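You operate a simulated robot arm through the tools that you are given. There is no shell and no other tool. Be economical: measure what you need, move in short steps, check, and stop when the job is done.

The job below is to be done with a simulated two-armed robot. You get a single attempt, and the scene is never put back.

TASK
Wind a board from the grey tube bobbin to the second mark.
Fine: bobbin on the green peg, end over the guide post to the clip; tuck the end back last.

It is judged by the outcome, as a careful person would: the job done as asked, and still so three seconds after it is handed in. It fails if anything else is knocked over, pushed out of place, dropped, spilled or broken.

THE ROBOT
Two 7-joint arms with two-finger grippers on one trunk, on a base that drives. Base frame: it is fixed to the floor where the robot stands at the start and does not move with it; the origin is under the middle of the robot, x ahead of it, y to its left, z up; the surface under the hand at the start is at about z = 80. Lengths are in cm, angles in degrees, forces in N, time in s.
The left shoulder is at the start at [3, 17.5, 130.4], the right one opposite. With the tool pointing down near the work surface each hand reaches from about 10 to 80 cm from the robot's upright axis, wherever it stands, measured 20 degrees to its own side. Places, roughly: hand winder clip plate [80, -20, 100]; peg of the green plate [70, 20, 80]. Payload 2.94 kg a hand.
The tool frame of a hand sits at the grasp point between the pads (the TCP): z along the fingers, y along the line on which they close. The tips reach 3 cm beyond it. Largest opening 13.8 cm; the body of the gripper starts 10.9 cm behind the TCP.
Orientation is that of the tool frame in the base frame, as a unit quaternion [x, y, z, w]. With the fingers straight down and closing along the base's y, the tool's x points along the base's -x, its y along +y and its z along -z.

THE INTERFACE
- The arms move only by the tool send_rows. It takes "left_moves", "right_moves" or both (then of equal length, played together; a hand with none holds still); each is a list of rows, each a list of 7 numbers: the turn, a rotation vector about the tool's x, y, z in degrees, then the shift along the tool's x, y, z in m, then the closure in counts, from 0 (fully open) to 255 (shut). In form: [[ax, ay, az, tx, ty, tz, gripper], ...]. A call has 1 to 10 rows; each row is the pose to reach, as a shift and turn from the pose commanded when the call began, along the tool's axes at that moment. A row lasts 0.2 s, in which the tool goes at most 5 cm and 8.6 degrees; a call with a longer step from one row to the next is refused whole, and so is a gripper value outside its range. A pose out of reach is approached as far as the arm can. The call stops where the force on the tool passes 40 N (or 10 N more than at its start, if that is more) or the arm is blocked; 0.2 s more then pass. Each finger halts on what it meets, pressing with about 42 N; the grip force reading is that of the motor and also rises with nothing between the fingers. The clock runs only during rows and for 0.2 s after the last one: add rows that repeat a pose to give the fingers time. It gives the time, the measured TCP pose, the force on the tool (base axes), the opening and the grip force at its end, in the units of the frame above (readings bear some noise), with the torque about the TCP (base axes, N m) and any sound that the robot's microphone picked up.
- Cameras (640 x 400 px; columns grow to the right, rows downward): "scene" is now at [7.3, 1.94, 177.2]; the picture's right is [0.27, -0.96, 0.00], its down [-0.76, -0.21, -0.61] and it looks along [0.59, 0.16, -0.79] (base axes); focal length 295 px, centre (320, 200). "left" rides on the left gripper at [7.1, -1.9, -14.6] in its tool frame; the picture's right is [0.26, 0.96, 0.00], its down [-0.85, 0.23, -0.48] and it looks along [-0.46, 0.12, 0.88] (tool axes); focal length 280 px, centre (320, 200). "right" rides on the right gripper at [7.1, 1.9, -14.6] in its tool frame; the picture's right is [-0.26, 0.97, 0.00], its down [-0.85, -0.23, -0.48] and it looks along [-0.46, -0.12, 0.88] (tool axes); focal length 280 px, centre (320, 200). There is no depth. A picture from a camera that has moved, and an enlarged one, comes with that camera's place and axes in the base frame and with its lens.
- capture(camera): a new picture of that camera. It takes no simulated time.
- slide_trunk(by): slides the trunk up (or, below 0, down) by that many cm; the arms and the scene camera ride with it, the base frame stays. It gives what a move gives, with no picture.
- steer(legs): drives the robot by 1 to 6 legs, each [ahead, turn to the left] in cm and degrees, along the robot's own axes; the way and the turn of a leg run together, so that a leg with both is an arc; at most 150 cm and 180 degrees a leg. The arms and the cameras ride along, it lands a little off, and it stops where it bumps. It gives what a move gives.
- aim_head(pan, tilt): turns the head with the scene camera to pan (to the left, within 120 degrees either way) and tilt (down, from -29 to 69), counted from straight ahead of the robot. It gives what a move gives.
- zoom(camera, box): a new picture of the part [left, top, right, bottom] of that camera's present view, enlarged. It takes no simulated time.
- close_job(): hands the job in; it is judged then, once.

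Go step by step. Nothing tells you exact positions but the pictures and the camera data: compare them with the known pose of the tool, close in by small moves and look again before you grip or let go. The budget is 120 turns and 88 pictures, counting those below and the enlarged ones. Unless the task says otherwise, let go and move clear before handing in, and close with one line.

The tools are called by a JSON object that holds its "api" and its "payload". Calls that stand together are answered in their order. send_rows: Moves the arms, as the interface text tells. Its arguments: {"type":"object","properties":{"left_moves":{"type":"array"},"right_moves":{"type":"array"}},"required":[]} The other tools are called the same way: slide_trunk (by) slides the trunk up or down; steer (legs) drives the base; aim_head (pan, tilt) turns the head that bears the scene camera; capture (camera) takes a picture; zoom (camera, box) takes an enlarged picture of a part of a camera's view; close_job () hands the job in.

At the start:

```text
time: 0.0
left_eef_pos: [62.66, 37.38, 134.45]
left_ee_rot: [0.0, 1.0, 0.0, 0.001]
left_force: [-0.6, 0.0, -0.3]
left_torque: [0.04, 0.0, -0.03]
left_width: 13.81
left_grasp_force: 0.2
right_eef_pos: [56.82, -15.24, 131.03]
right_ee_rot: [0.0, 1.0, 0.0, 0.0]
right_force: [-0.5, -0.1, -1.0]
right_torque: [0.01, -0.03, 0.01]
right_width: 13.79
right_grasp_force: 0.0
trunk travel left (down, up): [-47.5, 25.9]
robot x, y, heading: [-0.21, -0.19, -0.1]
head pan, tilt: [15.7, 52.5]
```

scene: 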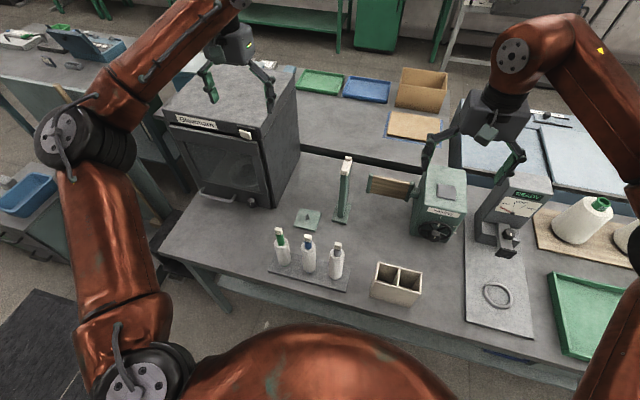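
right: 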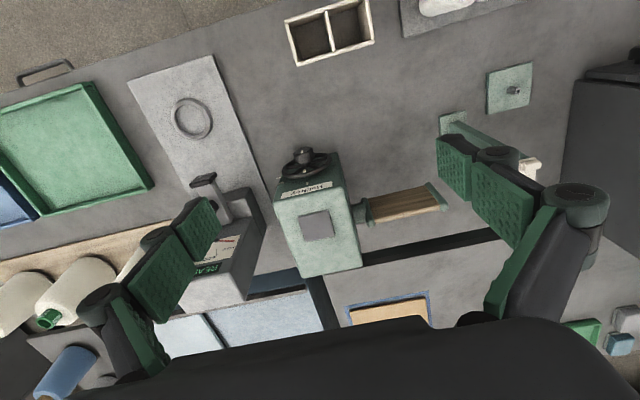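
left: 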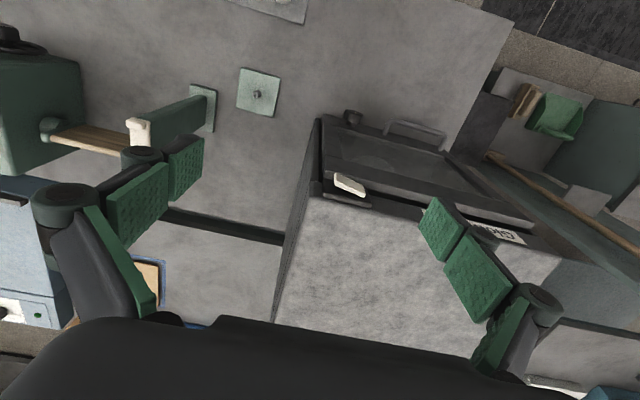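

I see a hand winder with a wooden board, a guide post, a green peg plate and three bobbins on a stand. I'll zoom in on these parts first.

{"api": "zoom", "payload": {"camera": "scene", "box": [340, 140, 480, 250]}}

{"api": "zoom", "payload": {"camera": "scene", "box": [250, 190, 370, 300]}}

{"api": "zoom", "payload": {"camera": "right", "box": [260, 60, 560, 290]}}

```text
3.64 times, centred on (410, 195) of scene
camera zoom: at [7.3, 1.94, 177.2], right [0.27, -0.96, 0.0], down [-0.76, -0.21, -0.61], along [0.59, 0.16, -0.79], focal length 1073 px, centre (-7, 218)
```

zoom: 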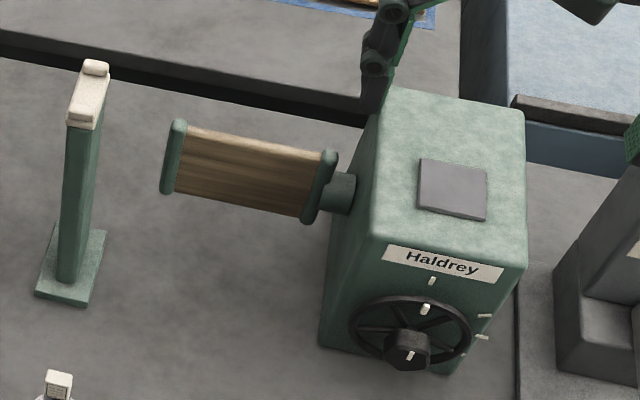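

```text
3.64 times, centred on (310, 245) of scene
camera zoom: at [7.3, 1.94, 177.2], right [0.27, -0.96, 0.0], down [-0.76, -0.21, -0.61], along [0.59, 0.16, -0.79], focal length 1073 px, centre (356, 36)
```

zoom: 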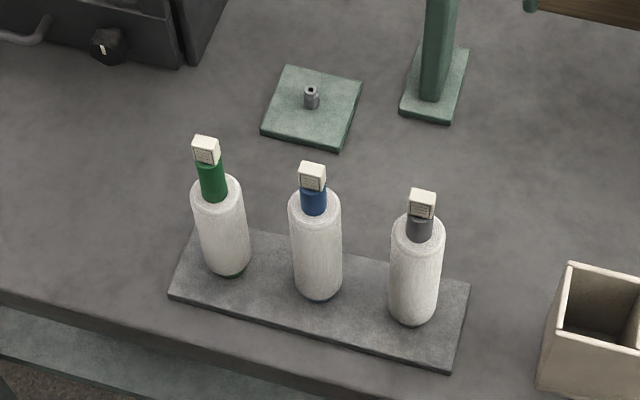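

```text
1.74 times, centred on (410, 175) of right
camera zoom: at [49.79, -13.35, 145.7], right [0.26, 0.97, 0.0], down [0.85, -0.23, 0.48], along [0.46, -0.12, -0.88], focal length 488 px, centre (164, 244)
```

zoom: 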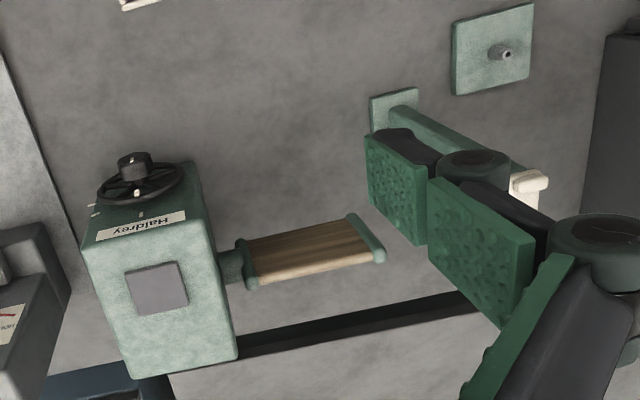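

I'll look more closely at the wheel and its marks, the clip plate, the post top and the bobbin tags.

{"api": "zoom", "payload": {"camera": "scene", "box": [410, 205, 460, 245]}}

{"api": "zoom", "payload": {"camera": "scene", "box": [305, 225, 355, 260]}}

{"api": "zoom", "payload": {"camera": "scene", "box": [325, 145, 375, 180]}}

{"api": "zoom", "payload": {"camera": "scene", "box": [460, 170, 560, 320]}}

```text
10.00 times, centred on (435, 225) of scene
camera zoom: at [7.3, 1.94, 177.2], right [0.27, -0.96, 0.0], down [-0.76, -0.21, -0.61], along [0.59, 0.16, -0.79], focal length 2950 px, centre (-830, -50)
```

zoom: 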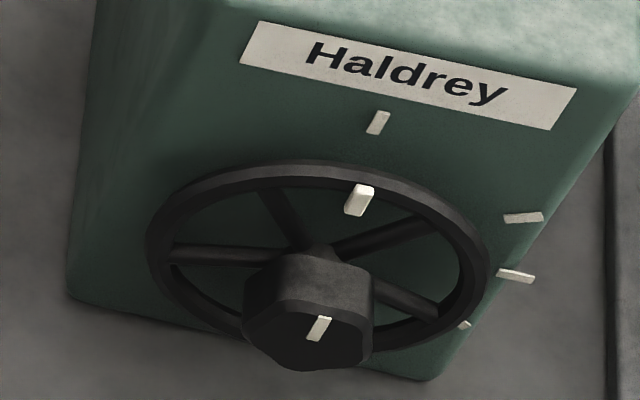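

```text
11.43 times, centred on (330, 242) of scene
camera zoom: at [7.3, 1.94, 177.2], right [0.27, -0.96, 0.0], down [-0.76, -0.21, -0.61], along [0.59, 0.16, -0.79], focal length 3372 px, centre (206, -286)
```

zoom: 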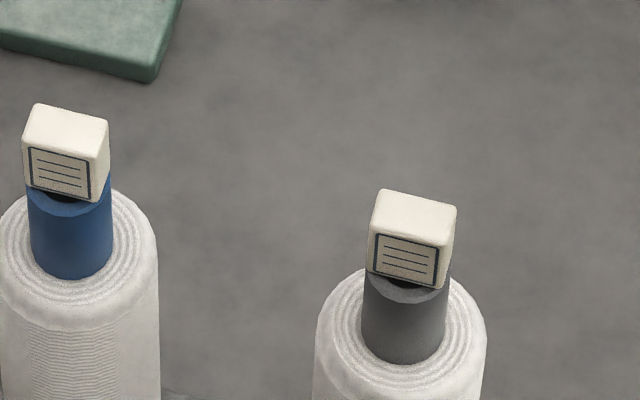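

```text
11.43 times, centred on (350, 162) of scene
camera zoom: at [7.3, 1.94, 177.2], right [0.27, -0.96, 0.0], down [-0.76, -0.21, -0.61], along [0.59, 0.16, -0.79], focal length 3372 px, centre (-23, 629)
```

zoom: 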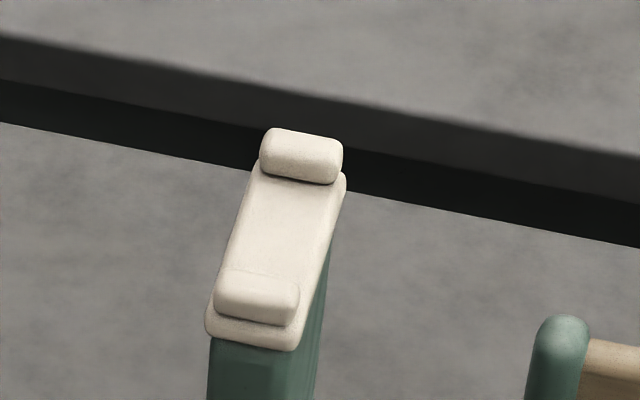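

```text
2.67 times, centred on (510, 245) of scene
camera zoom: at [7.3, 1.94, 177.2], right [0.27, -0.96, 0.0], down [-0.76, -0.21, -0.61], along [0.59, 0.16, -0.79], focal length 787 px, centre (-187, 80)
```

zoom: 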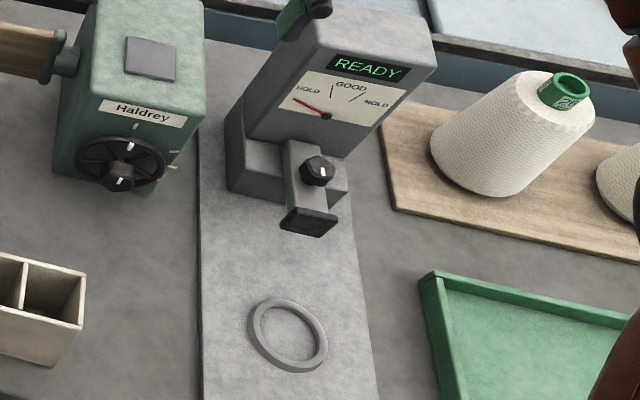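

The winder wheel faces the robot and its zero mark is at the top. By my estimate the grey bobbin is at about (48, 7.6), the peg at (69.3, 23.7), the post top at (72.5, 11, 110) and the clip plate at (80.5, -22.7, 100). Next I bring the left hand above the grey bobbin, turned so it closes along x.

{"api": "send_rows", "payload": {"left_moves": [[0, 0, 8.5, 0.0146, -0.0298, 0.01, 0], [0, 0, 17, 0.0292, -0.0596, 0.02, 0], [0, 0, 25.5, 0.0438, -0.0894, 0.03, 0], [0, 0, 34, 0.0584, -0.1192, 0.04, 0], [0, 0, 42.5, 0.073, -0.149, 0.05, 0], [0, 0, 51, 0.0876, -0.1788, 0.06, 0], [0, 0, 59.5, 0.1022, -0.2086, 0.07, 0], [0, 0, 68, 0.1168, -0.2384, 0.08, 0], [0, 0, 76.5, 0.1314, -0.268, 0.09, 0], [0, 0, 85, 0.146, -0.298, 0.1, 0]]}}

{"api": "capture", "payload": {"camera": "left"}}

{"api": "capture", "payload": {"camera": "scene"}}

```text
time: 2.2
left_eef_pos: [48.06, 7.68, 124.34]
left_ee_rot: [0.676, 0.737, -0.001, 0.001]
left_force: [-0.5, -0.2, 0.3]
left_torque: [0.0, 0.01, -0.02]
left_width: 13.78
left_grasp_force: 0.0
right_eef_pos: [56.84, -15.45, 131.04]
right_ee_rot: [-0.001, 1.0, 0.001, 0.0]
right_force: [0.5, -0.1, 0.3]
right_torque: [0.02, -0.02, 0.03]
right_width: 13.8
right_grasp_force: 0.0
trunk travel left (down, up): [-47.5, 25.9]
robot x, y, heading: [-0.16, 0.06, 0.0]
head pan, tilt: [15.7, 52.5]
```

```text
77 pictures are left
camera left: at [45.64, 14.46, 138.95], right [0.94, 0.34, 0.0], down [0.3, -0.83, 0.48], along [0.16, -0.45, -0.88], focal length 280 px, centre (320, 200)
```

left: 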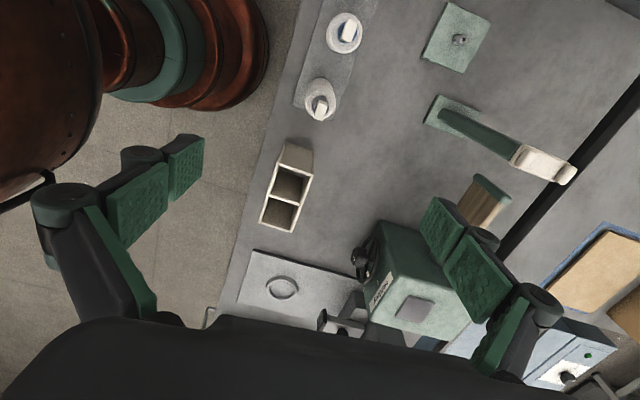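

```text
76 pictures are left
camera scene: at [7.31, 1.77, 177.2], right [0.27, -0.96, 0.0], down [-0.76, -0.21, -0.61], along [0.59, 0.17, -0.79], focal length 295 px, centre (320, 200)
```

scene: 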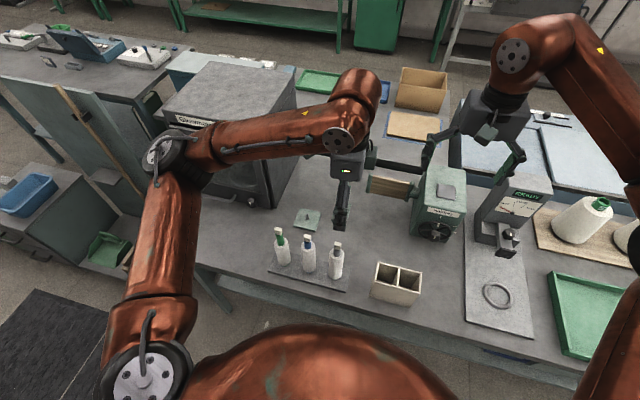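

The hand is above the grey bobbin. I lower it to just over the tag and look again.

{"api": "send_rows", "payload": {"left_moves": [[0, 0, 5, 0, 0, 0.04, 0], [0, 0, 5, 0, 0, 0.08, 0], [0, 0, 5, 0, 0, 0.115, 0], [0, 0, 5, 0, 0, 0.115, 0]]}}

{"api": "capture", "payload": {"camera": "left"}}

{"api": "zoom", "payload": {"camera": "scene", "box": [260, 180, 400, 300]}}

```text
time: 3.2
left_eef_pos: [48.09, 7.65, 112.9]
left_ee_rot: [0.707, 0.707, 0.0, 0.0]
left_force: [-0.7, -0.4, -0.4]
left_torque: [0.03, 0.01, 0.03]
left_width: 13.82
left_grasp_force: 0.0
right_eef_pos: [56.72, -15.18, 131.06]
right_ee_rot: [0.0, 1.0, 0.002, -0.001]
right_force: [-0.7, -0.1, -0.5]
right_torque: [0.01, -0.02, -0.01]
right_width: 13.76
right_grasp_force: 0.0
trunk travel left (down, up): [-47.5, 25.9]
robot x, y, heading: [0.13, 0.45, 0.1]
head pan, tilt: [15.7, 52.5]
```

```text
75 pictures are left
camera left: at [46.1, 14.69, 127.44], right [0.97, 0.26, 0.0], down [0.23, -0.85, 0.48], along [0.12, -0.46, -0.88], focal length 280 px, centre (320, 200)
```

left: 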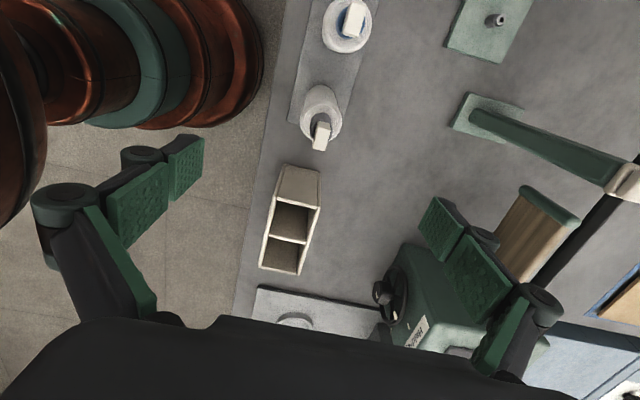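

```text
3.33 times, centred on (330, 240) of scene
camera zoom: at [7.26, 1.88, 177.2], right [0.27, -0.96, 0.0], down [-0.76, -0.21, -0.61], along [0.59, 0.17, -0.79], focal length 984 px, centre (287, 67)
```

zoom: 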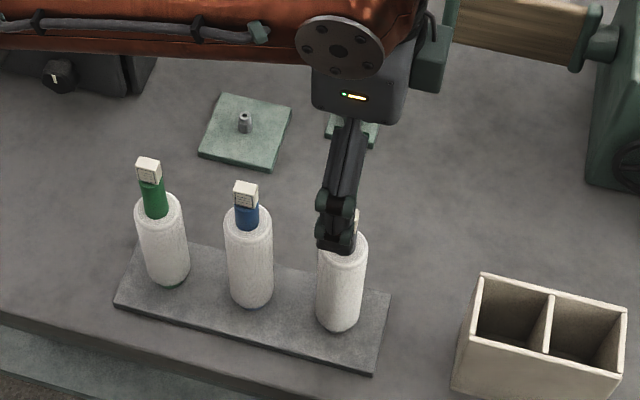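

The bobbin axis works out at about (47.9, 8.0). I descend to straddle the upper yarn body.

{"api": "send_rows", "payload": {"left_moves": [[0, 0, 0, 0.003, -0.002, 0.04, 0], [0, 0, 0, 0.003, -0.002, 0.08, 0], [0, 0, 0, 0.003, -0.002, 0.12, 0], [0, 0, 0, 0.003, -0.002, 0.15, 0], [0, 0, 0, 0.003, -0.002, 0.168, 0], [0, 0, 0, 0.003, -0.002, 0.168, 0]]}}

{"api": "capture", "payload": {"camera": "left"}}

{"api": "zoom", "payload": {"camera": "scene", "box": [260, 180, 400, 300]}}

```text
time: 4.6
left_eef_pos: [47.72, 7.9, 96.1]
left_ee_rot: [0.708, 0.707, 0.0, 0.001]
left_force: [0.4, 0.2, -0.1]
left_torque: [-0.01, 0.0, 0.04]
left_width: 13.82
left_grasp_force: 0.1
right_eef_pos: [56.86, -15.21, 131.13]
right_ee_rot: [0.0, 1.0, 0.001, 0.0]
right_force: [-0.4, 0.1, -0.4]
right_torque: [0.02, 0.0, 0.03]
right_width: 13.83
right_grasp_force: 0.0
trunk travel left (down, up): [-47.5, 25.9]
robot x, y, heading: [0.34, -0.02, 0.1]
head pan, tilt: [15.7, 52.5]
```

```text
73 pictures are left
camera left: at [45.93, 14.91, 110.71], right [0.97, 0.26, 0.0], down [0.23, -0.85, 0.48], along [0.12, -0.46, -0.88], focal length 280 px, centre (320, 200)
```

left: 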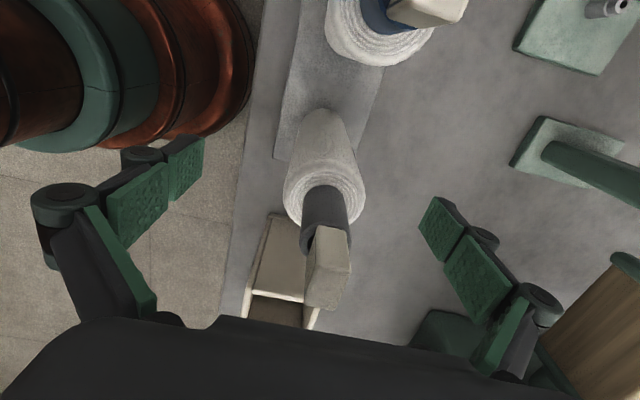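

```text
3.33 times, centred on (330, 240) of scene
camera zoom: at [7.28, 1.92, 177.2], right [0.27, -0.96, 0.0], down [-0.76, -0.21, -0.61], along [0.59, 0.16, -0.79], focal length 984 px, centre (287, 67)
```

zoom: 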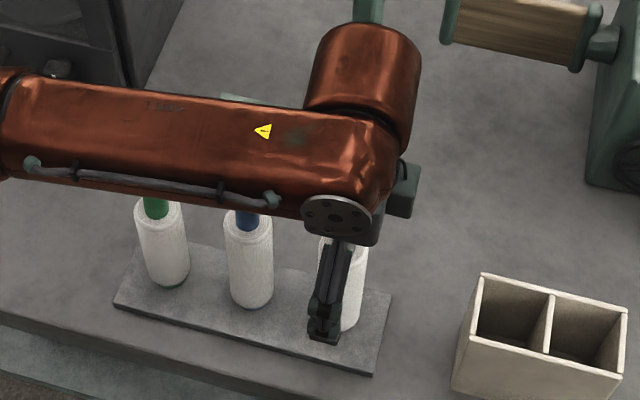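

The TCP is aligned with the bobbin axis to within a few millimetres. I close on the yarn body now.

{"api": "send_rows", "payload": {"left_moves": [[0, 0, 0, 0, 0.002, 0, 60], [0, 0, 0, 0, 0.002, 0, 110], [0, 0, 0, 0, 0.002, 0, 150], [0, 0, 0, 0, 0.002, 0, 200], [0, 0, 0, 0, 0.002, 0, 255], [0, 0, 0, 0, 0.002, 0, 255], [0, 0, 0, 0, 0.002, 0, 255], [0, 0, 0, 0, 0.002, 0, 255]]}}

{"api": "capture", "payload": {"camera": "left"}}

```text
time: 6.4
left_eef_pos: [47.97, 7.79, 96.01]
left_ee_rot: [0.707, 0.707, 0.0, 0.0]
left_force: [-0.3, 0.3, 1.2]
left_torque: [-0.03, -0.04, 0.01]
left_width: 4.35
left_grasp_force: 42.1
right_eef_pos: [56.77, -15.27, 131.11]
right_ee_rot: [0.0, 1.0, 0.001, 0.0]
right_force: [-0.8, -0.1, 0.7]
right_torque: [-0.02, 0.01, 0.0]
right_width: 13.79
right_grasp_force: 0.1
trunk travel left (down, up): [-47.5, 25.9]
robot x, y, heading: [-0.1, 0.1, 0.3]
head pan, tilt: [15.7, 52.5]
```

```text
71 pictures are left
camera left: at [46.15, 14.93, 110.73], right [0.96, 0.26, 0.0], down [0.23, -0.85, 0.48], along [0.12, -0.46, -0.88], focal length 280 px, centre (320, 200)
```

left: 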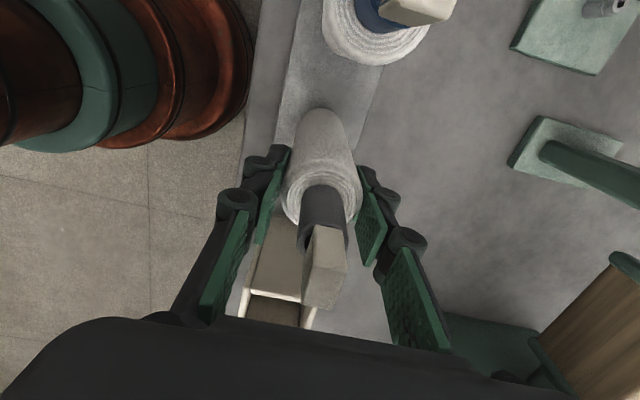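

The bobbin is held with a width of 4.35. I lift straight up, then go around the other bobbins and the post toward the peg.

{"api": "send_rows", "payload": {"left_moves": [[0, 0, 0, 0, 0, -0.03, 255], [0, 0, 0, 0, 0, -0.07, 255], [0, 0, 0, 0, 0, -0.12, 255], [0, 0, 0, 0, 0.045, -0.12, 255], [0, 0, 0, 0, 0.09, -0.12, 255], [0, 0, 0, 0.04, 0.115, -0.12, 255], [0, 0, 0, 0.08, 0.13, -0.12, 255], [0, 0, 0, 0.12, 0.15, -0.12, 255], [0, 0, 0, 0.155, 0.18, -0.12, 255], [0, 0, 0, 0.155, 0.2, -0.12, 255]]}}

{"api": "capture", "payload": {"camera": "left"}}

{"api": "capture", "payload": {"camera": "scene"}}

```text
time: 8.6
left_eef_pos: [68.09, 23.28, 108.04]
left_ee_rot: [0.707, 0.707, 0.001, -0.001]
left_force: [0.2, -0.3, -1.9]
left_torque: [0.0, 0.01, -0.01]
left_width: 4.35
left_grasp_force: 42.0
right_eef_pos: [56.91, -15.35, 131.01]
right_ee_rot: [0.0, 1.0, 0.001, 0.0]
right_force: [0.4, -0.7, 0.3]
right_torque: [0.05, 0.01, -0.02]
right_width: 13.79
right_grasp_force: 0.1
trunk travel left (down, up): [-47.5, 25.9]
robot x, y, heading: [-0.06, -0.06, 0.0]
head pan, tilt: [15.7, 52.5]
```

```text
70 pictures are left
camera left: at [66.34, 30.25, 122.67], right [0.97, 0.26, 0.0], down [0.23, -0.85, 0.47], along [0.12, -0.46, -0.88], focal length 280 px, centre (320, 200)
```

left: 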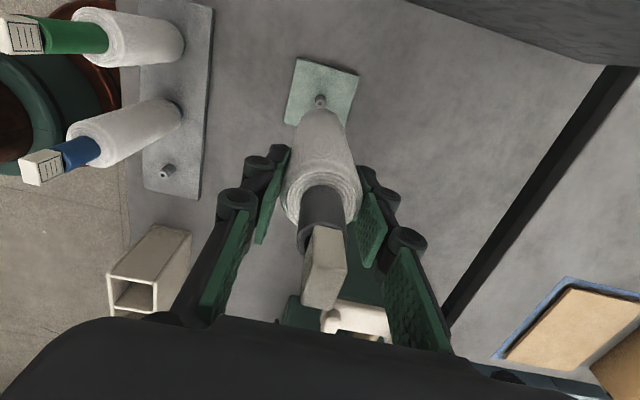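

```text
69 pictures are left
camera scene: at [7.37, 1.74, 177.2], right [0.27, -0.96, 0.0], down [-0.76, -0.21, -0.61], along [0.59, 0.17, -0.79], focal length 295 px, centre (320, 200)
```

scene: 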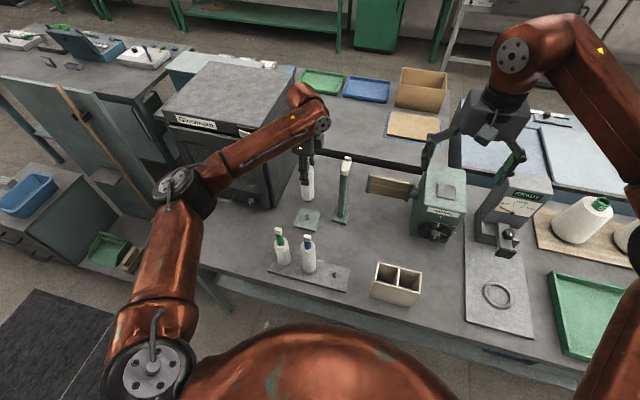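

The bobbin is near the peg. I'll zoom from both cameras to line it up properly.

{"api": "zoom", "payload": {"camera": "left", "box": [260, 40, 400, 260]}}

{"api": "zoom", "payload": {"camera": "scene", "box": [280, 140, 360, 235]}}

```text
1.82 times, centred on (330, 150) of left
camera zoom: at [66.34, 30.25, 122.67], right [0.97, 0.26, 0.0], down [0.23, -0.85, 0.47], along [0.12, -0.46, -0.88], focal length 510 px, centre (302, 291)
```

zoom: 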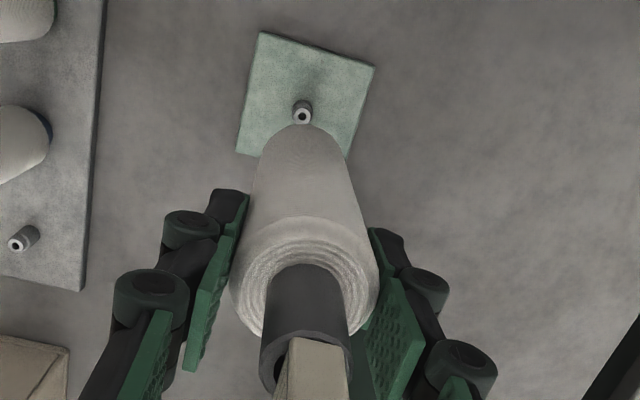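

```text
4.21 times, centred on (320, 188) of scene
camera zoom: at [7.37, 1.74, 177.2], right [0.27, -0.96, 0.0], down [-0.76, -0.21, -0.61], along [0.59, 0.17, -0.79], focal length 1242 px, centre (320, 253)
```

zoom: 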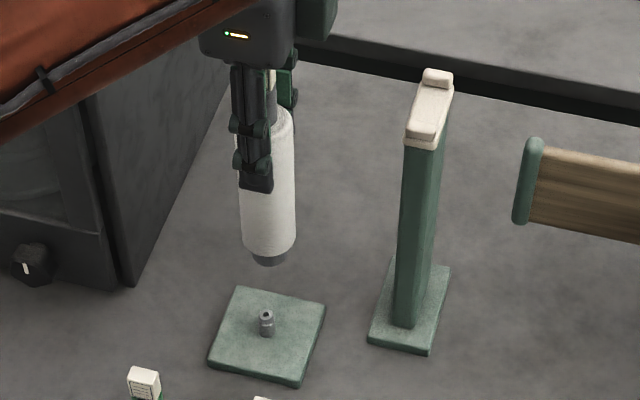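

The estimate calls for about +0.7 cm in y and nothing in x. I lower to just above the peg and recheck.

{"api": "send_rows", "payload": {"left_moves": [[0, 0, 0, 0.007, 0, 0.02, 255], [0, 0, 0, 0.007, 0, 0.04, 255], [0, 0, 0, 0.007, 0, 0.06, 255], [0, 0, 0, 0.007, 0, 0.06, 255]]}}

{"api": "zoom", "payload": {"camera": "left", "box": [260, 40, 400, 260]}}

{"api": "zoom", "payload": {"camera": "scene", "box": [280, 175, 340, 235]}}

```text
time: 9.6
left_eef_pos: [68.0, 24.24, 102.02]
left_ee_rot: [0.707, 0.707, 0.0, 0.001]
left_force: [-0.1, 0.1, -1.0]
left_torque: [-0.01, 0.0, 0.02]
left_width: 4.37
left_grasp_force: 42.1
right_eef_pos: [56.77, -15.27, 131.03]
right_ee_rot: [0.001, 1.0, 0.001, 0.0]
right_force: [-0.2, 0.1, 0.2]
right_torque: [0.05, 0.01, -0.01]
right_width: 13.81
right_grasp_force: 0.1
trunk travel left (down, up): [-47.5, 25.9]
robot x, y, heading: [-0.33, -0.02, 0.3]
head pan, tilt: [15.7, 52.5]
```

```text
1.82 times, centred on (330, 150) of left
camera zoom: at [66.17, 31.11, 116.63], right [0.96, 0.26, 0.0], down [0.23, -0.85, 0.48], along [0.12, -0.46, -0.88], focal length 510 px, centre (302, 291)
```

zoom: 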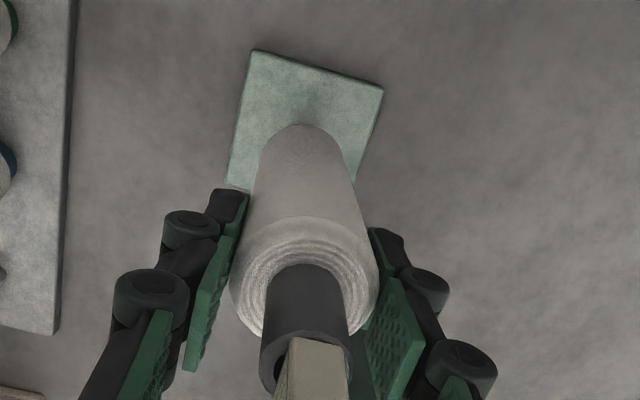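

```text
6.67 times, centred on (310, 205) of scene
camera zoom: at [7.3, 1.88, 177.2], right [0.27, -0.96, 0.0], down [-0.76, -0.21, -0.61], along [0.59, 0.17, -0.79], focal length 1967 px, centre (387, 167)
```

zoom: 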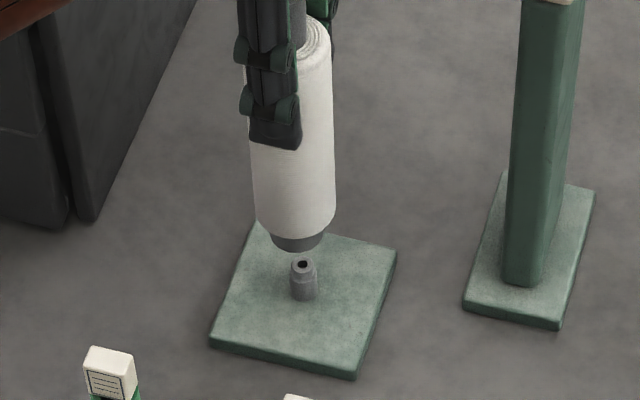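

The bobbin looks aligned to within about 2 mm. I lower another 2.5 cm and look before seating it.

{"api": "send_rows", "payload": {"left_moves": [[0, 0, 0, -0.001, 0.0015, 0.01, 255], [0, 0, 0, -0.001, 0.0015, 0.025, 255], [0, 0, 0, -0.001, 0.0015, 0.025, 255]]}}

{"api": "zoom", "payload": {"camera": "scene", "box": [290, 190, 330, 230]}}

```text
time: 10.4
left_eef_pos: [68.13, 23.96, 99.51]
left_ee_rot: [0.707, 0.707, 0.0, 0.0]
left_force: [-0.2, -0.5, -1.7]
left_torque: [0.0, 0.0, -0.01]
left_width: 4.35
left_grasp_force: 41.6
right_eef_pos: [56.99, -15.19, 131.01]
right_ee_rot: [0.0, 1.0, 0.0, 0.0]
right_force: [-0.1, 0.9, 1.2]
right_torque: [-0.04, 0.0, 0.02]
right_width: 13.79
right_grasp_force: 0.1
trunk travel left (down, up): [-47.5, 25.9]
robot x, y, heading: [0.04, -0.3, 0.2]
head pan, tilt: [15.7, 52.5]
```

```text
10.00 times, centred on (310, 210) of scene
camera zoom: at [7.31, 1.93, 177.2], right [0.27, -0.96, 0.0], down [-0.76, -0.21, -0.61], along [0.59, 0.16, -0.79], focal length 2950 px, centre (420, 100)
```

zoom: 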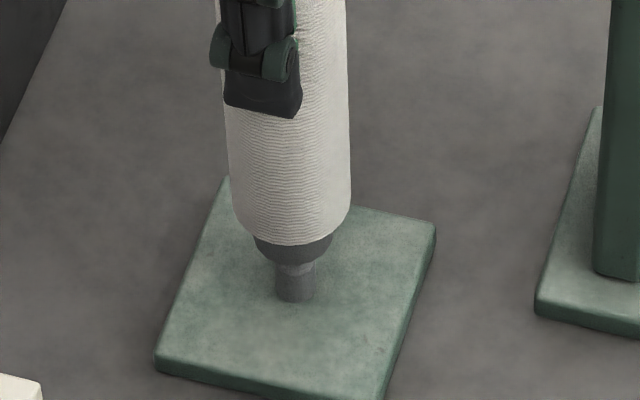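

The bobbin and peg are coaxial in the picture. I lower it onto the peg.

{"api": "send_rows", "payload": {"left_moves": [[0, 0, 0, 0, 0, 0.008, 255], [0, 0, 0, 0, 0, 0.016, 255], [0, 0, 0, 0, 0, 0.024, 255], [0, 0, 0, 0, 0, 0.03, 255], [0, 0, 0, 0, 0, 0.032, 255]]}}

{"api": "zoom", "payload": {"camera": "scene", "box": [290, 190, 330, 230]}}

```text
time: 11.6
left_eef_pos: [68.05, 23.99, 96.39]
left_ee_rot: [0.707, 0.707, -0.001, 0.0]
left_force: [-1.8, 0.1, -1.6]
left_torque: [-0.04, 0.25, 0.03]
left_width: 4.35
left_grasp_force: 42.4
right_eef_pos: [56.8, -15.35, 130.92]
right_ee_rot: [0.0, 1.0, 0.001, 0.0]
right_force: [0.9, 0.7, 0.4]
right_torque: [0.0, 0.0, 0.04]
right_width: 13.78
right_grasp_force: 0.2
trunk travel left (down, up): [-47.5, 25.9]
robot x, y, heading: [0.0, 0.12, 0.1]
head pan, tilt: [15.7, 52.5]
```

```text
10.00 times, centred on (310, 210) of scene
camera zoom: at [7.3, 1.93, 177.2], right [0.27, -0.96, 0.0], down [-0.76, -0.21, -0.61], along [0.59, 0.16, -0.79], focal length 2950 px, centre (420, 100)
```

zoom: 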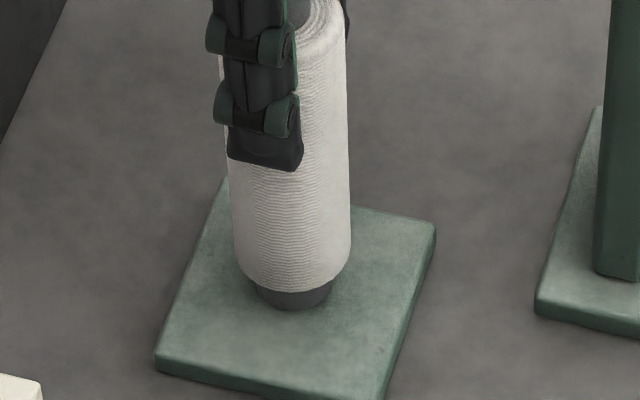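

The peg is inside the tube. I ease down the last few millimetres until it makes contact.

{"api": "send_rows", "payload": {"left_moves": [[0, 0, 0, 0, 0, 0.002, 255], [0, 0, 0, 0, 0, 0.004, 255], [0, 0, 0, 0, 0, 0.004, 255]]}}

```text
time: 12.4
left_eef_pos: [68.19, 24.07, 96.11]
left_ee_rot: [0.707, 0.708, 0.0, 0.0]
left_force: [-0.3, -1.2, 4.4]
left_torque: [-0.05, 0.03, 0.0]
left_width: 4.35
left_grasp_force: 41.9
right_eef_pos: [56.69, -15.19, 131.2]
right_ee_rot: [0.0, 1.0, 0.001, 0.0]
right_force: [-0.2, 0.7, 0.3]
right_torque: [-0.03, -0.01, -0.01]
right_width: 13.81
right_grasp_force: 0.0
trunk travel left (down, up): [-47.5, 25.9]
robot x, y, heading: [0.15, -0.27, 0.0]
head pan, tilt: [15.7, 52.5]
```

It's seated, with a 4 N contact force. I release, rise straight up, then retreat the left hand toward the left and back.

{"api": "send_rows", "payload": {"left_moves": [[0, 0, 0, 0, 0, 0, 150], [0, 0, 0, 0, 0, 0, 80], [0, 0, 0, 0, 0, 0, 20], [0, 0, 0, 0, 0, 0, 20], [0, 0, 0, 0, 0, -0.02, 20], [0, 0, 0, 0, 0, -0.06, 20], [0, 0, 0, 0, 0, -0.1, 20], [0, 0, 0, 0, 0, -0.14, 20], [0, 0, 0, 0, 0, -0.18, 20], [0, 0, 0, 0, 0, -0.22, 20]]}}

{"api": "capture", "payload": {"camera": "left"}}

```text
time: 14.6
left_eef_pos: [68.01, 23.89, 118.22]
left_ee_rot: [0.707, 0.707, 0.0, 0.0]
left_force: [-0.4, -0.2, -0.7]
left_torque: [0.01, -0.01, 0.03]
left_width: 12.72
left_grasp_force: 0.1
right_eef_pos: [56.81, -15.27, 131.06]
right_ee_rot: [0.0, 1.0, 0.001, 0.0]
right_force: [-0.9, 0.0, 0.2]
right_torque: [0.02, -0.05, -0.04]
right_width: 13.82
right_grasp_force: 0.1
trunk travel left (down, up): [-47.5, 25.9]
robot x, y, heading: [-0.05, 0.13, -0.2]
head pan, tilt: [15.7, 52.5]
```

```text
62 pictures are left
camera left: at [66.11, 30.9, 132.95], right [0.97, 0.26, 0.0], down [0.23, -0.85, 0.47], along [0.12, -0.46, -0.88], focal length 280 px, centre (320, 200)
```

left: 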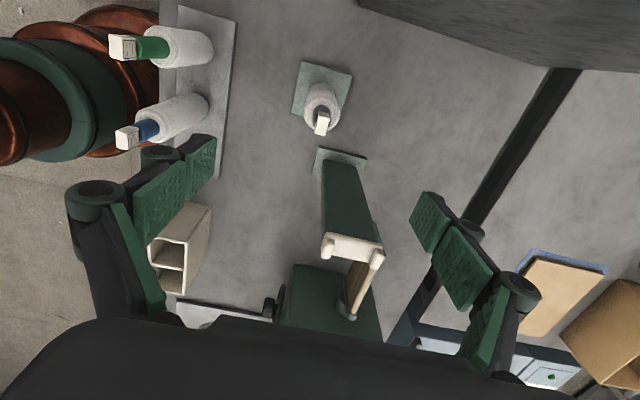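

The bobbin stands well on the peg. I withdraw the left hand to the side and look at the tag and post.

{"api": "send_rows", "payload": {"left_moves": [[0, 0, 0, 0.0, -0.045, -0.01, 20], [0, 0, 0, 0.0, -0.09, -0.02, 20], [0, 0, 0, 0.04, -0.12, -0.03, 20], [0, 0, 0, 0.08, -0.15, -0.04, 20], [0, 0, 0, 0.12, -0.18, -0.05, 20], [0, 0, 0, 0.16, -0.21, -0.06, 20], [0, 0, 0, 0.19, -0.24, -0.07, 20]]}}

{"api": "zoom", "payload": {"camera": "scene", "box": [280, 140, 370, 235]}}

{"api": "zoom", "payload": {"camera": "scene", "box": [290, 150, 320, 175]}}

```text
refused: row 3 steps farther than a row can; nothing moved
```

```text
4.21 times, centred on (325, 188) of scene
camera zoom: at [7.19, 1.87, 177.21], right [0.27, -0.96, 0.0], down [-0.76, -0.21, -0.61], along [0.59, 0.17, -0.79], focal length 1242 px, centre (299, 253)
```

zoom: 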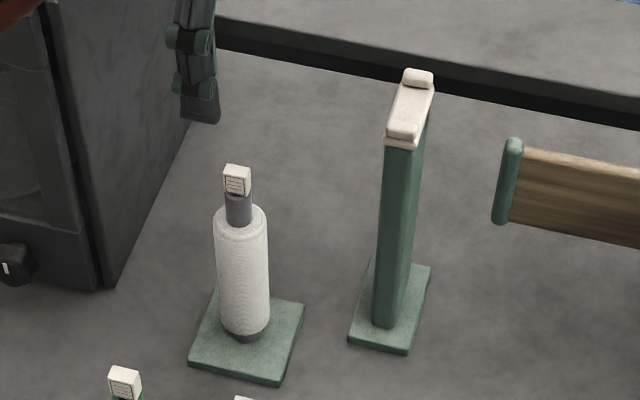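

```text
16.00 times, centred on (305, 162) of scene
camera zoom: at [7.19, 1.87, 177.21], right [0.27, -0.96, 0.0], down [-0.76, -0.21, -0.61], along [0.59, 0.17, -0.79], focal length 4721 px, centre (560, 800)
```

zoom: 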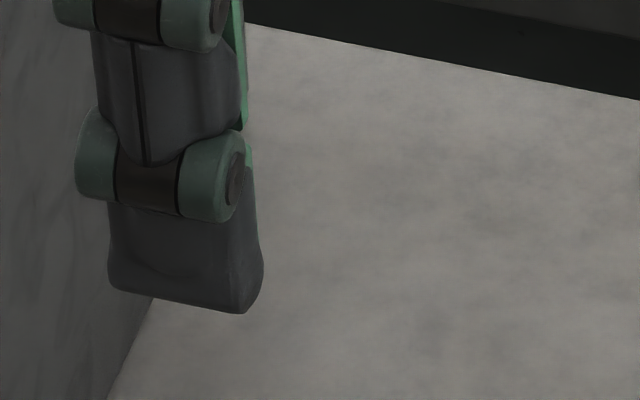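

That move was refused for step size, so I resend it with smaller steps.

{"api": "send_rows", "payload": {"left_moves": [[0, 0, 0, 0.0, -0.04, -0.01, 20], [0, 0, 0, 0.0, -0.08, -0.02, 20], [0, 0, 0, 0.03, -0.11, -0.03, 20], [0, 0, 0, 0.06, -0.14, -0.04, 20], [0, 0, 0, 0.09, -0.17, -0.05, 20], [0, 0, 0, 0.12, -0.2, -0.06, 20], [0, 0, 0, 0.15, -0.22, -0.07, 20], [0, 0, 0, 0.18, -0.24, -0.07, 20]]}}

{"api": "zoom", "payload": {"camera": "scene", "box": [290, 170, 320, 195]}}

```text
time: 16.4
left_eef_pos: [43.86, 42.21, 125.27]
left_ee_rot: [0.707, 0.707, 0.0, 0.0]
left_force: [-0.4, -0.4, 0.1]
left_torque: [-0.04, -0.02, -0.04]
left_width: 12.72
left_grasp_force: 0.1
right_eef_pos: [56.69, -15.14, 131.14]
right_ee_rot: [0.0, 1.0, 0.0, 0.0]
right_force: [-0.2, 0.4, -0.7]
right_torque: [-0.07, -0.06, 0.0]
right_width: 13.79
right_grasp_force: 0.0
trunk travel left (down, up): [-47.5, 25.9]
robot x, y, heading: [-0.23, 0.07, -0.0]
head pan, tilt: [15.7, 52.5]
```

```text
16.00 times, centred on (305, 182) of scene
camera zoom: at [7.08, 2.1, 177.21], right [0.27, -0.96, 0.0], down [-0.76, -0.22, -0.61], along [0.59, 0.16, -0.79], focal length 4721 px, centre (560, 480)
```

zoom: 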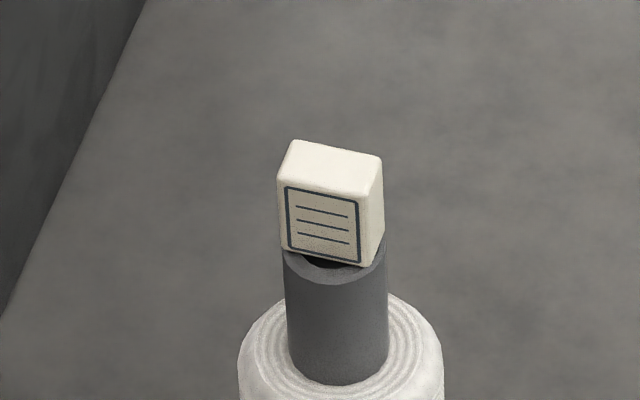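

The tag centre is at about (68, 23.9, 103.4), 1.7 cm wide in y. I bring the right hand over it.

{"api": "send_rows", "payload": {"right_moves": [[0, 0, 0, -0.0113, 0.039, 0.01, 20], [0, 0, 0, -0.0226, 0.078, 0.02, 40], [0, 0, 0, -0.034, 0.117, 0.03, 60], [0, 0, 0, -0.045, 0.156, 0.04, 80], [0, 0, 0, -0.0565, 0.195, 0.05, 100], [0, 0, 0, -0.068, 0.234, 0.06, 120], [0, 0, 0, -0.079, 0.273, 0.07, 140], [0, 0, 0, -0.09, 0.312, 0.09, 140], [0, 0, 0, -0.102, 0.351, 0.12, 140], [0, 0, 0, -0.113, 0.391, 0.145, 140]]}}

{"api": "capture", "payload": {"camera": "right"}}

{"api": "capture", "payload": {"camera": "scene"}}

```text
refused: row 9 steps farther than a row can; nothing moved
```

```text
58 pictures are left
camera right: at [49.6, -13.22, 145.8], right [0.26, 0.97, 0.0], down [0.85, -0.23, 0.48], along [0.46, -0.12, -0.88], focal length 280 px, centre (320, 200)
```

right: 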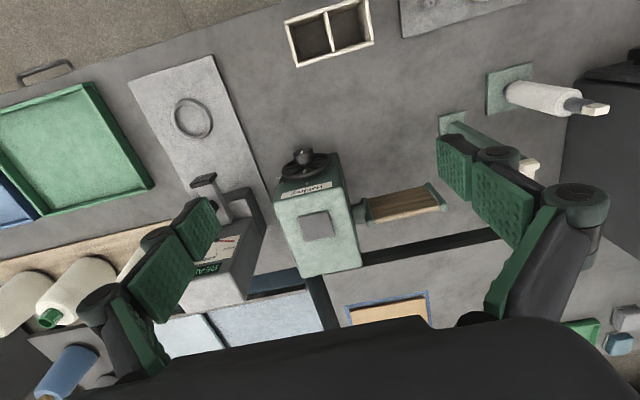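

```text
57 pictures are left
camera scene: at [7.08, 2.1, 177.21], right [0.27, -0.96, 0.0], down [-0.76, -0.22, -0.61], along [0.59, 0.16, -0.79], focal length 295 px, centre (320, 200)
```

scene: 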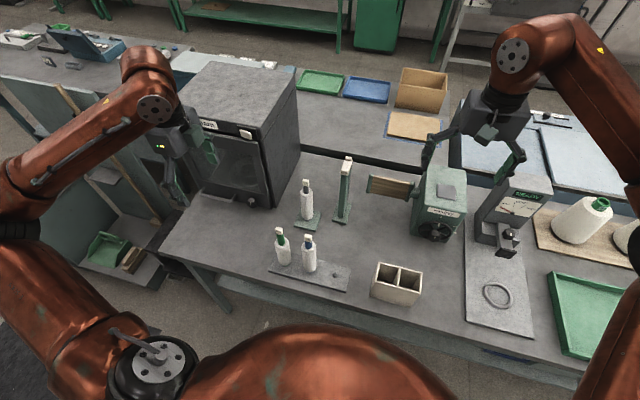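

That was also refused for step size, so I use uniform steps.

{"api": "send_rows", "payload": {"right_moves": [[0, 0, 0, -0.0113, 0.039, 0.011, 20], [0, 0, 0, -0.0226, 0.078, 0.022, 40], [0, 0, 0, -0.034, 0.117, 0.033, 60], [0, 0, 0, -0.045, 0.156, 0.044, 80], [0, 0, 0, -0.0565, 0.195, 0.055, 100], [0, 0, 0, -0.068, 0.234, 0.066, 120], [0, 0, 0, -0.079, 0.273, 0.077, 140], [0, 0, 0, -0.09, 0.312, 0.09, 140], [0, 0, 0, -0.102, 0.351, 0.105, 140], [0, 0, 0, -0.113, 0.391, 0.12, 140]]}}

{"api": "capture", "payload": {"camera": "right"}}

```text
time: 18.6
left_eef_pos: [44.05, 42.19, 125.13]
left_ee_rot: [0.707, 0.707, -0.001, 0.0]
left_force: [0.4, 0.0, -0.1]
left_torque: [0.01, 0.01, -0.01]
left_width: 12.72
left_grasp_force: 0.0
right_eef_pos: [63.28, 17.73, 119.41]
right_ee_rot: [0.0, 1.0, 0.0, 0.001]
right_force: [0.4, 0.0, -0.2]
right_torque: [-0.03, 0.0, 0.02]
right_width: 6.19
right_grasp_force: 0.0
right hand out of reach, approached as far as the arm can: row 8, 9, 10
trunk travel left (down, up): [-47.5, 25.9]
robot x, y, heading: [-0.13, -0.01, 0.0]
head pan, tilt: [15.7, 52.5]
```

```text
56 pictures are left
camera right: at [56.11, 19.62, 134.09], right [0.26, 0.97, 0.0], down [0.85, -0.23, 0.48], along [0.46, -0.12, -0.88], focal length 280 px, centre (320, 200)
```

right: 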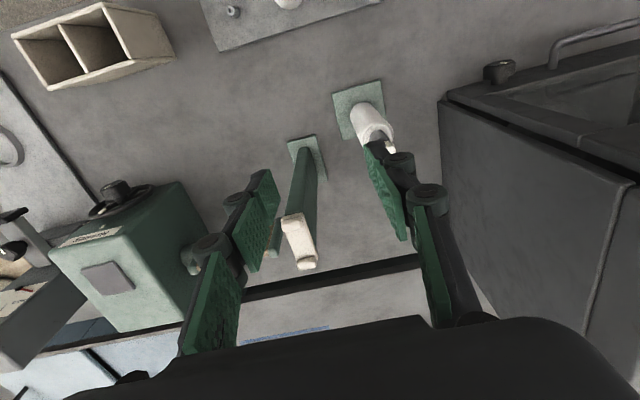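

Straight down, the right arm runs out of reach here. Tilting the fingers forward by 30° should extend it, so I tilt in place.

{"api": "send_rows", "payload": {"right_moves": [[0, -7.5, 0, 0, 0, 0, 140], [0, -15, 0, 0, 0, 0, 140], [0, -22.5, 0, 0, 0, 0, 140], [0, -30, 0, 0, 0, 0, 140], [0, -30, 0, 0, 0, 0, 140]]}}

{"api": "capture", "payload": {"camera": "right"}}

```text
time: 19.8
left_eef_pos: [44.15, 42.11, 125.28]
left_ee_rot: [0.707, 0.707, -0.001, -0.001]
left_force: [0.1, 0.5, 0.3]
left_torque: [-0.01, 0.03, 0.0]
left_width: 12.7
left_grasp_force: 0.1
right_eef_pos: [63.26, 17.7, 119.74]
right_ee_rot: [0.001, 0.966, 0.0, 0.259]
right_force: [-0.1, 0.5, 0.3]
right_torque: [0.05, 0.02, 0.01]
right_width: 6.21
right_grasp_force: 0.1
trunk travel left (down, up): [-47.5, 25.9]
robot x, y, heading: [0.08, -0.36, 0.1]
head pan, tilt: [15.7, 52.5]
```

```text
55 pictures are left
camera right: at [49.83, 19.6, 128.82], right [0.23, 0.96, 0.13], down [0.5, -0.23, 0.84], along [0.84, -0.12, -0.53], focal length 280 px, centre (320, 200)
```

right: 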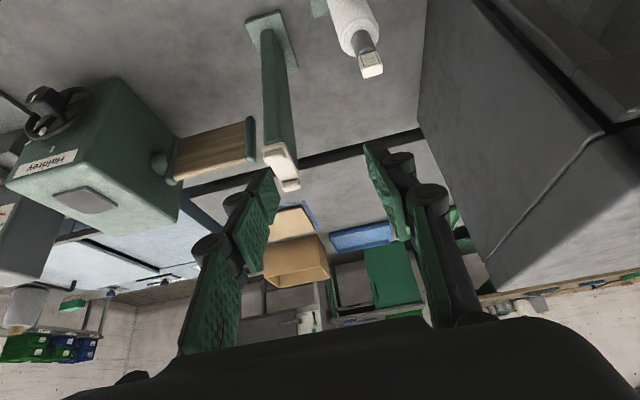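

With the tilt it reaches. The tag centre is at about (67.8, 24, 103.3). I approach to 5 cm above the grasp height.

{"api": "send_rows", "payload": {"right_moves": [[0, 0, 0, 0.007, 0.02, 0.033, 140], [0, 0, 0, 0.014, 0.042, 0.066, 140], [0, 0, 0, 0.021, 0.0625, 0.099, 140], [0, 0, 0, 0.021, 0.0625, 0.099, 140]]}}

{"api": "capture", "payload": {"camera": "right"}}

{"api": "zoom", "payload": {"camera": "scene", "box": [270, 140, 340, 210]}}

```text
time: 20.8
left_eef_pos: [44.08, 42.01, 125.26]
left_ee_rot: [0.707, 0.707, -0.001, 0.0]
left_force: [0.2, -0.3, -0.6]
left_torque: [-0.06, 0.0, 0.01]
left_width: 12.73
left_grasp_force: 0.0
right_eef_pos: [66.26, 23.9, 110.03]
right_ee_rot: [0.0, 0.966, 0.0, 0.259]
right_force: [0.4, 0.3, -0.1]
right_torque: [0.0, 0.01, -0.03]
right_width: 6.23
right_grasp_force: 0.1
trunk travel left (down, up): [-47.5, 25.9]
robot x, y, heading: [-0.18, 0.26, 0.2]
head pan, tilt: [15.7, 52.5]
```

```text
54 pictures are left
camera right: at [52.9, 25.77, 119.24], right [0.23, 0.97, 0.13], down [0.5, -0.23, 0.84], along [0.84, -0.12, -0.53], focal length 280 px, centre (320, 200)
```

right: 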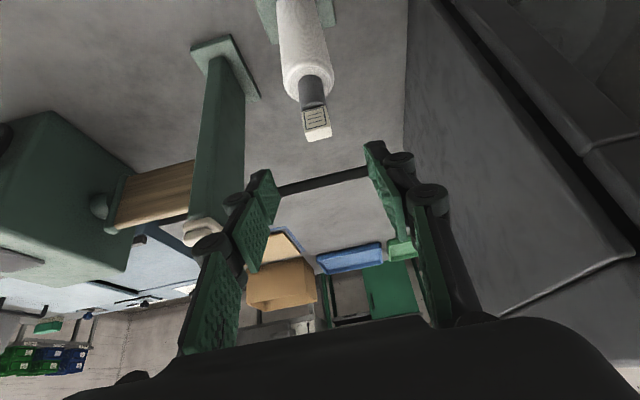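

```text
5.71 times, centred on (305, 175) of scene
camera zoom: at [7.3, 2.01, 177.2], right [0.27, -0.96, 0.0], down [-0.76, -0.22, -0.61], along [0.59, 0.16, -0.79], focal length 1686 px, centre (406, 343)
```

zoom: 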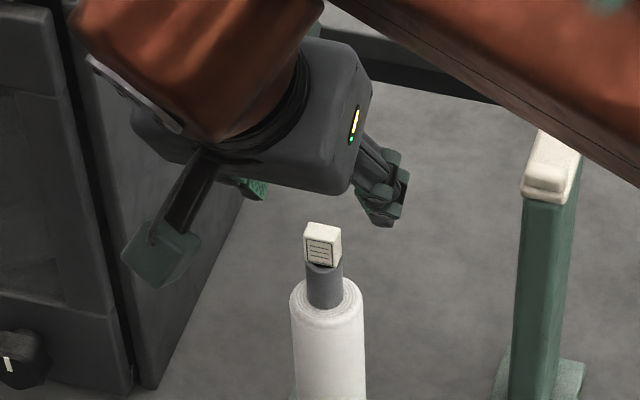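

The alignment is good. I descend to the grasp height, with the fingertips staying above the tube rim.

{"api": "send_rows", "payload": {"right_moves": [[0, 0, 0, 0.007, 0.002, 0.0125, 140], [0, 0, 0, 0.014, 0.002, 0.025, 140], [0, 0, 0, 0.021, 0.002, 0.0375, 140], [0, 0, 0, 0.021, 0.002, 0.0375, 140]]}}

{"api": "zoom", "payload": {"camera": "right", "box": [230, 60, 410, 270]}}

{"api": "zoom", "payload": {"camera": "scene", "box": [270, 150, 340, 210]}}

```text
time: 21.8
left_eef_pos: [44.14, 42.07, 125.27]
left_ee_rot: [0.707, 0.707, 0.0, 0.001]
left_force: [0.7, -0.4, -0.5]
left_torque: [0.02, -0.01, 0.03]
left_width: 12.72
left_grasp_force: 0.1
right_eef_pos: [66.42, 24.11, 105.75]
right_ee_rot: [0.0, 0.966, 0.0, 0.259]
right_force: [-0.8, 0.4, 0.0]
right_torque: [0.02, -0.01, -0.06]
right_width: 6.23
right_grasp_force: 0.1
trunk travel left (down, up): [-47.5, 25.9]
robot x, y, heading: [0.42, -0.13, -0.1]
head pan, tilt: [15.7, 52.5]
```

```text
1.90 times, centred on (320, 165) of right
camera zoom: at [52.96, 26.04, 115.0], right [0.23, 0.97, 0.13], down [0.5, -0.23, 0.84], along [0.84, -0.12, -0.53], focal length 534 px, centre (320, 267)
```

zoom: 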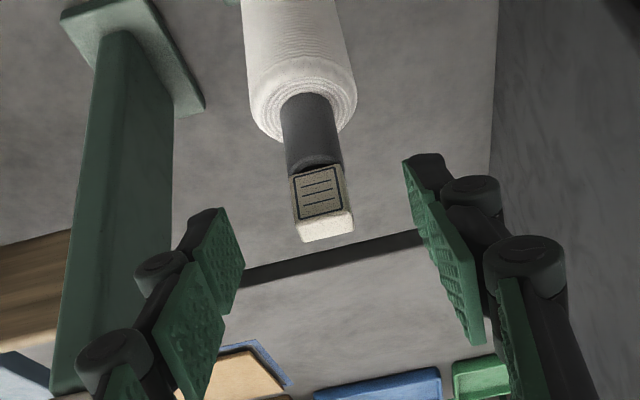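

```text
6.67 times, centred on (305, 180) of scene
camera zoom: at [7.3, 2.06, 177.2], right [0.27, -0.96, 0.0], down [-0.76, -0.22, -0.61], along [0.59, 0.16, -0.79], focal length 1967 px, centre (420, 333)
```

zoom: 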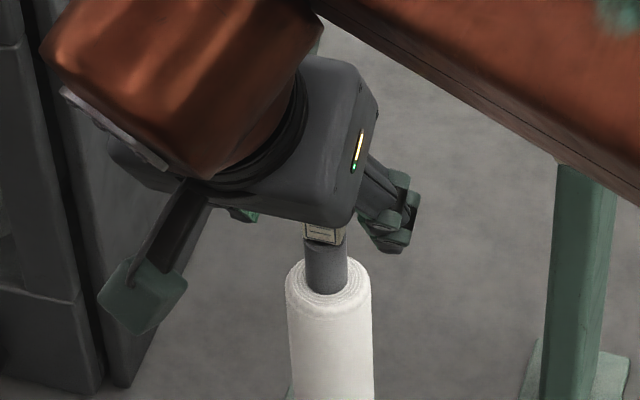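

The tag sits between the tips. I lower 3 mm more and close.

{"api": "send_rows", "payload": {"right_moves": [[0, 0, 0, 0.0015, 0.0005, 0.0026, 140], [0, 0, 0, 0.0015, 0.0005, 0.0026, 180], [0, 0, 0, 0.0015, 0.0005, 0.0026, 220], [0, 0, 0, 0.0015, 0.0005, 0.0026, 255], [0, 0, 0, 0.0015, 0.0005, 0.0026, 255], [0, 0, 0, 0.0015, 0.0005, 0.0026, 255], [0, 0, 0, 0.0015, 0.0005, 0.0026, 255]]}}

{"api": "zoom", "payload": {"camera": "right", "box": [230, 60, 410, 270]}}

```text
time: 23.4
left_eef_pos: [44.06, 41.92, 125.18]
left_ee_rot: [0.707, 0.707, 0.001, -0.001]
left_force: [0.6, -0.4, -0.8]
left_torque: [0.0, 0.0, 0.03]
left_width: 12.73
left_grasp_force: 0.1
right_eef_pos: [66.38, 24.23, 105.53]
right_ee_rot: [0.001, 0.966, 0.0, 0.259]
right_force: [0.1, -0.4, 0.0]
right_torque: [-0.01, -0.02, 0.01]
right_width: 1.72
right_grasp_force: 41.9
trunk travel left (down, up): [-47.5, 25.9]
robot x, y, heading: [0.09, 0.04, 0.1]
head pan, tilt: [15.7, 52.5]
```

```text
1.90 times, centred on (320, 165) of right
camera zoom: at [52.93, 26.13, 114.69], right [0.23, 0.97, 0.13], down [0.5, -0.23, 0.84], along [0.84, -0.12, -0.53], focal length 534 px, centre (320, 267)
```

zoom: 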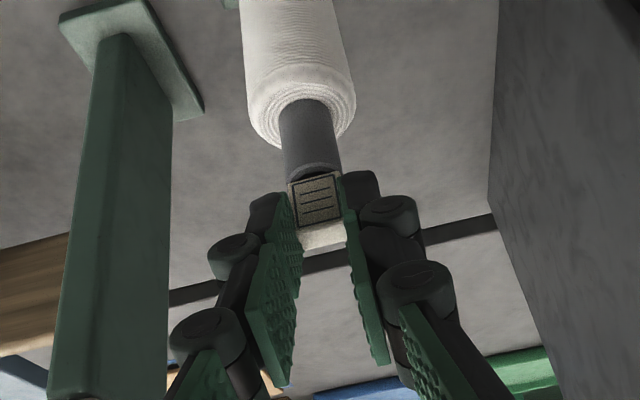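

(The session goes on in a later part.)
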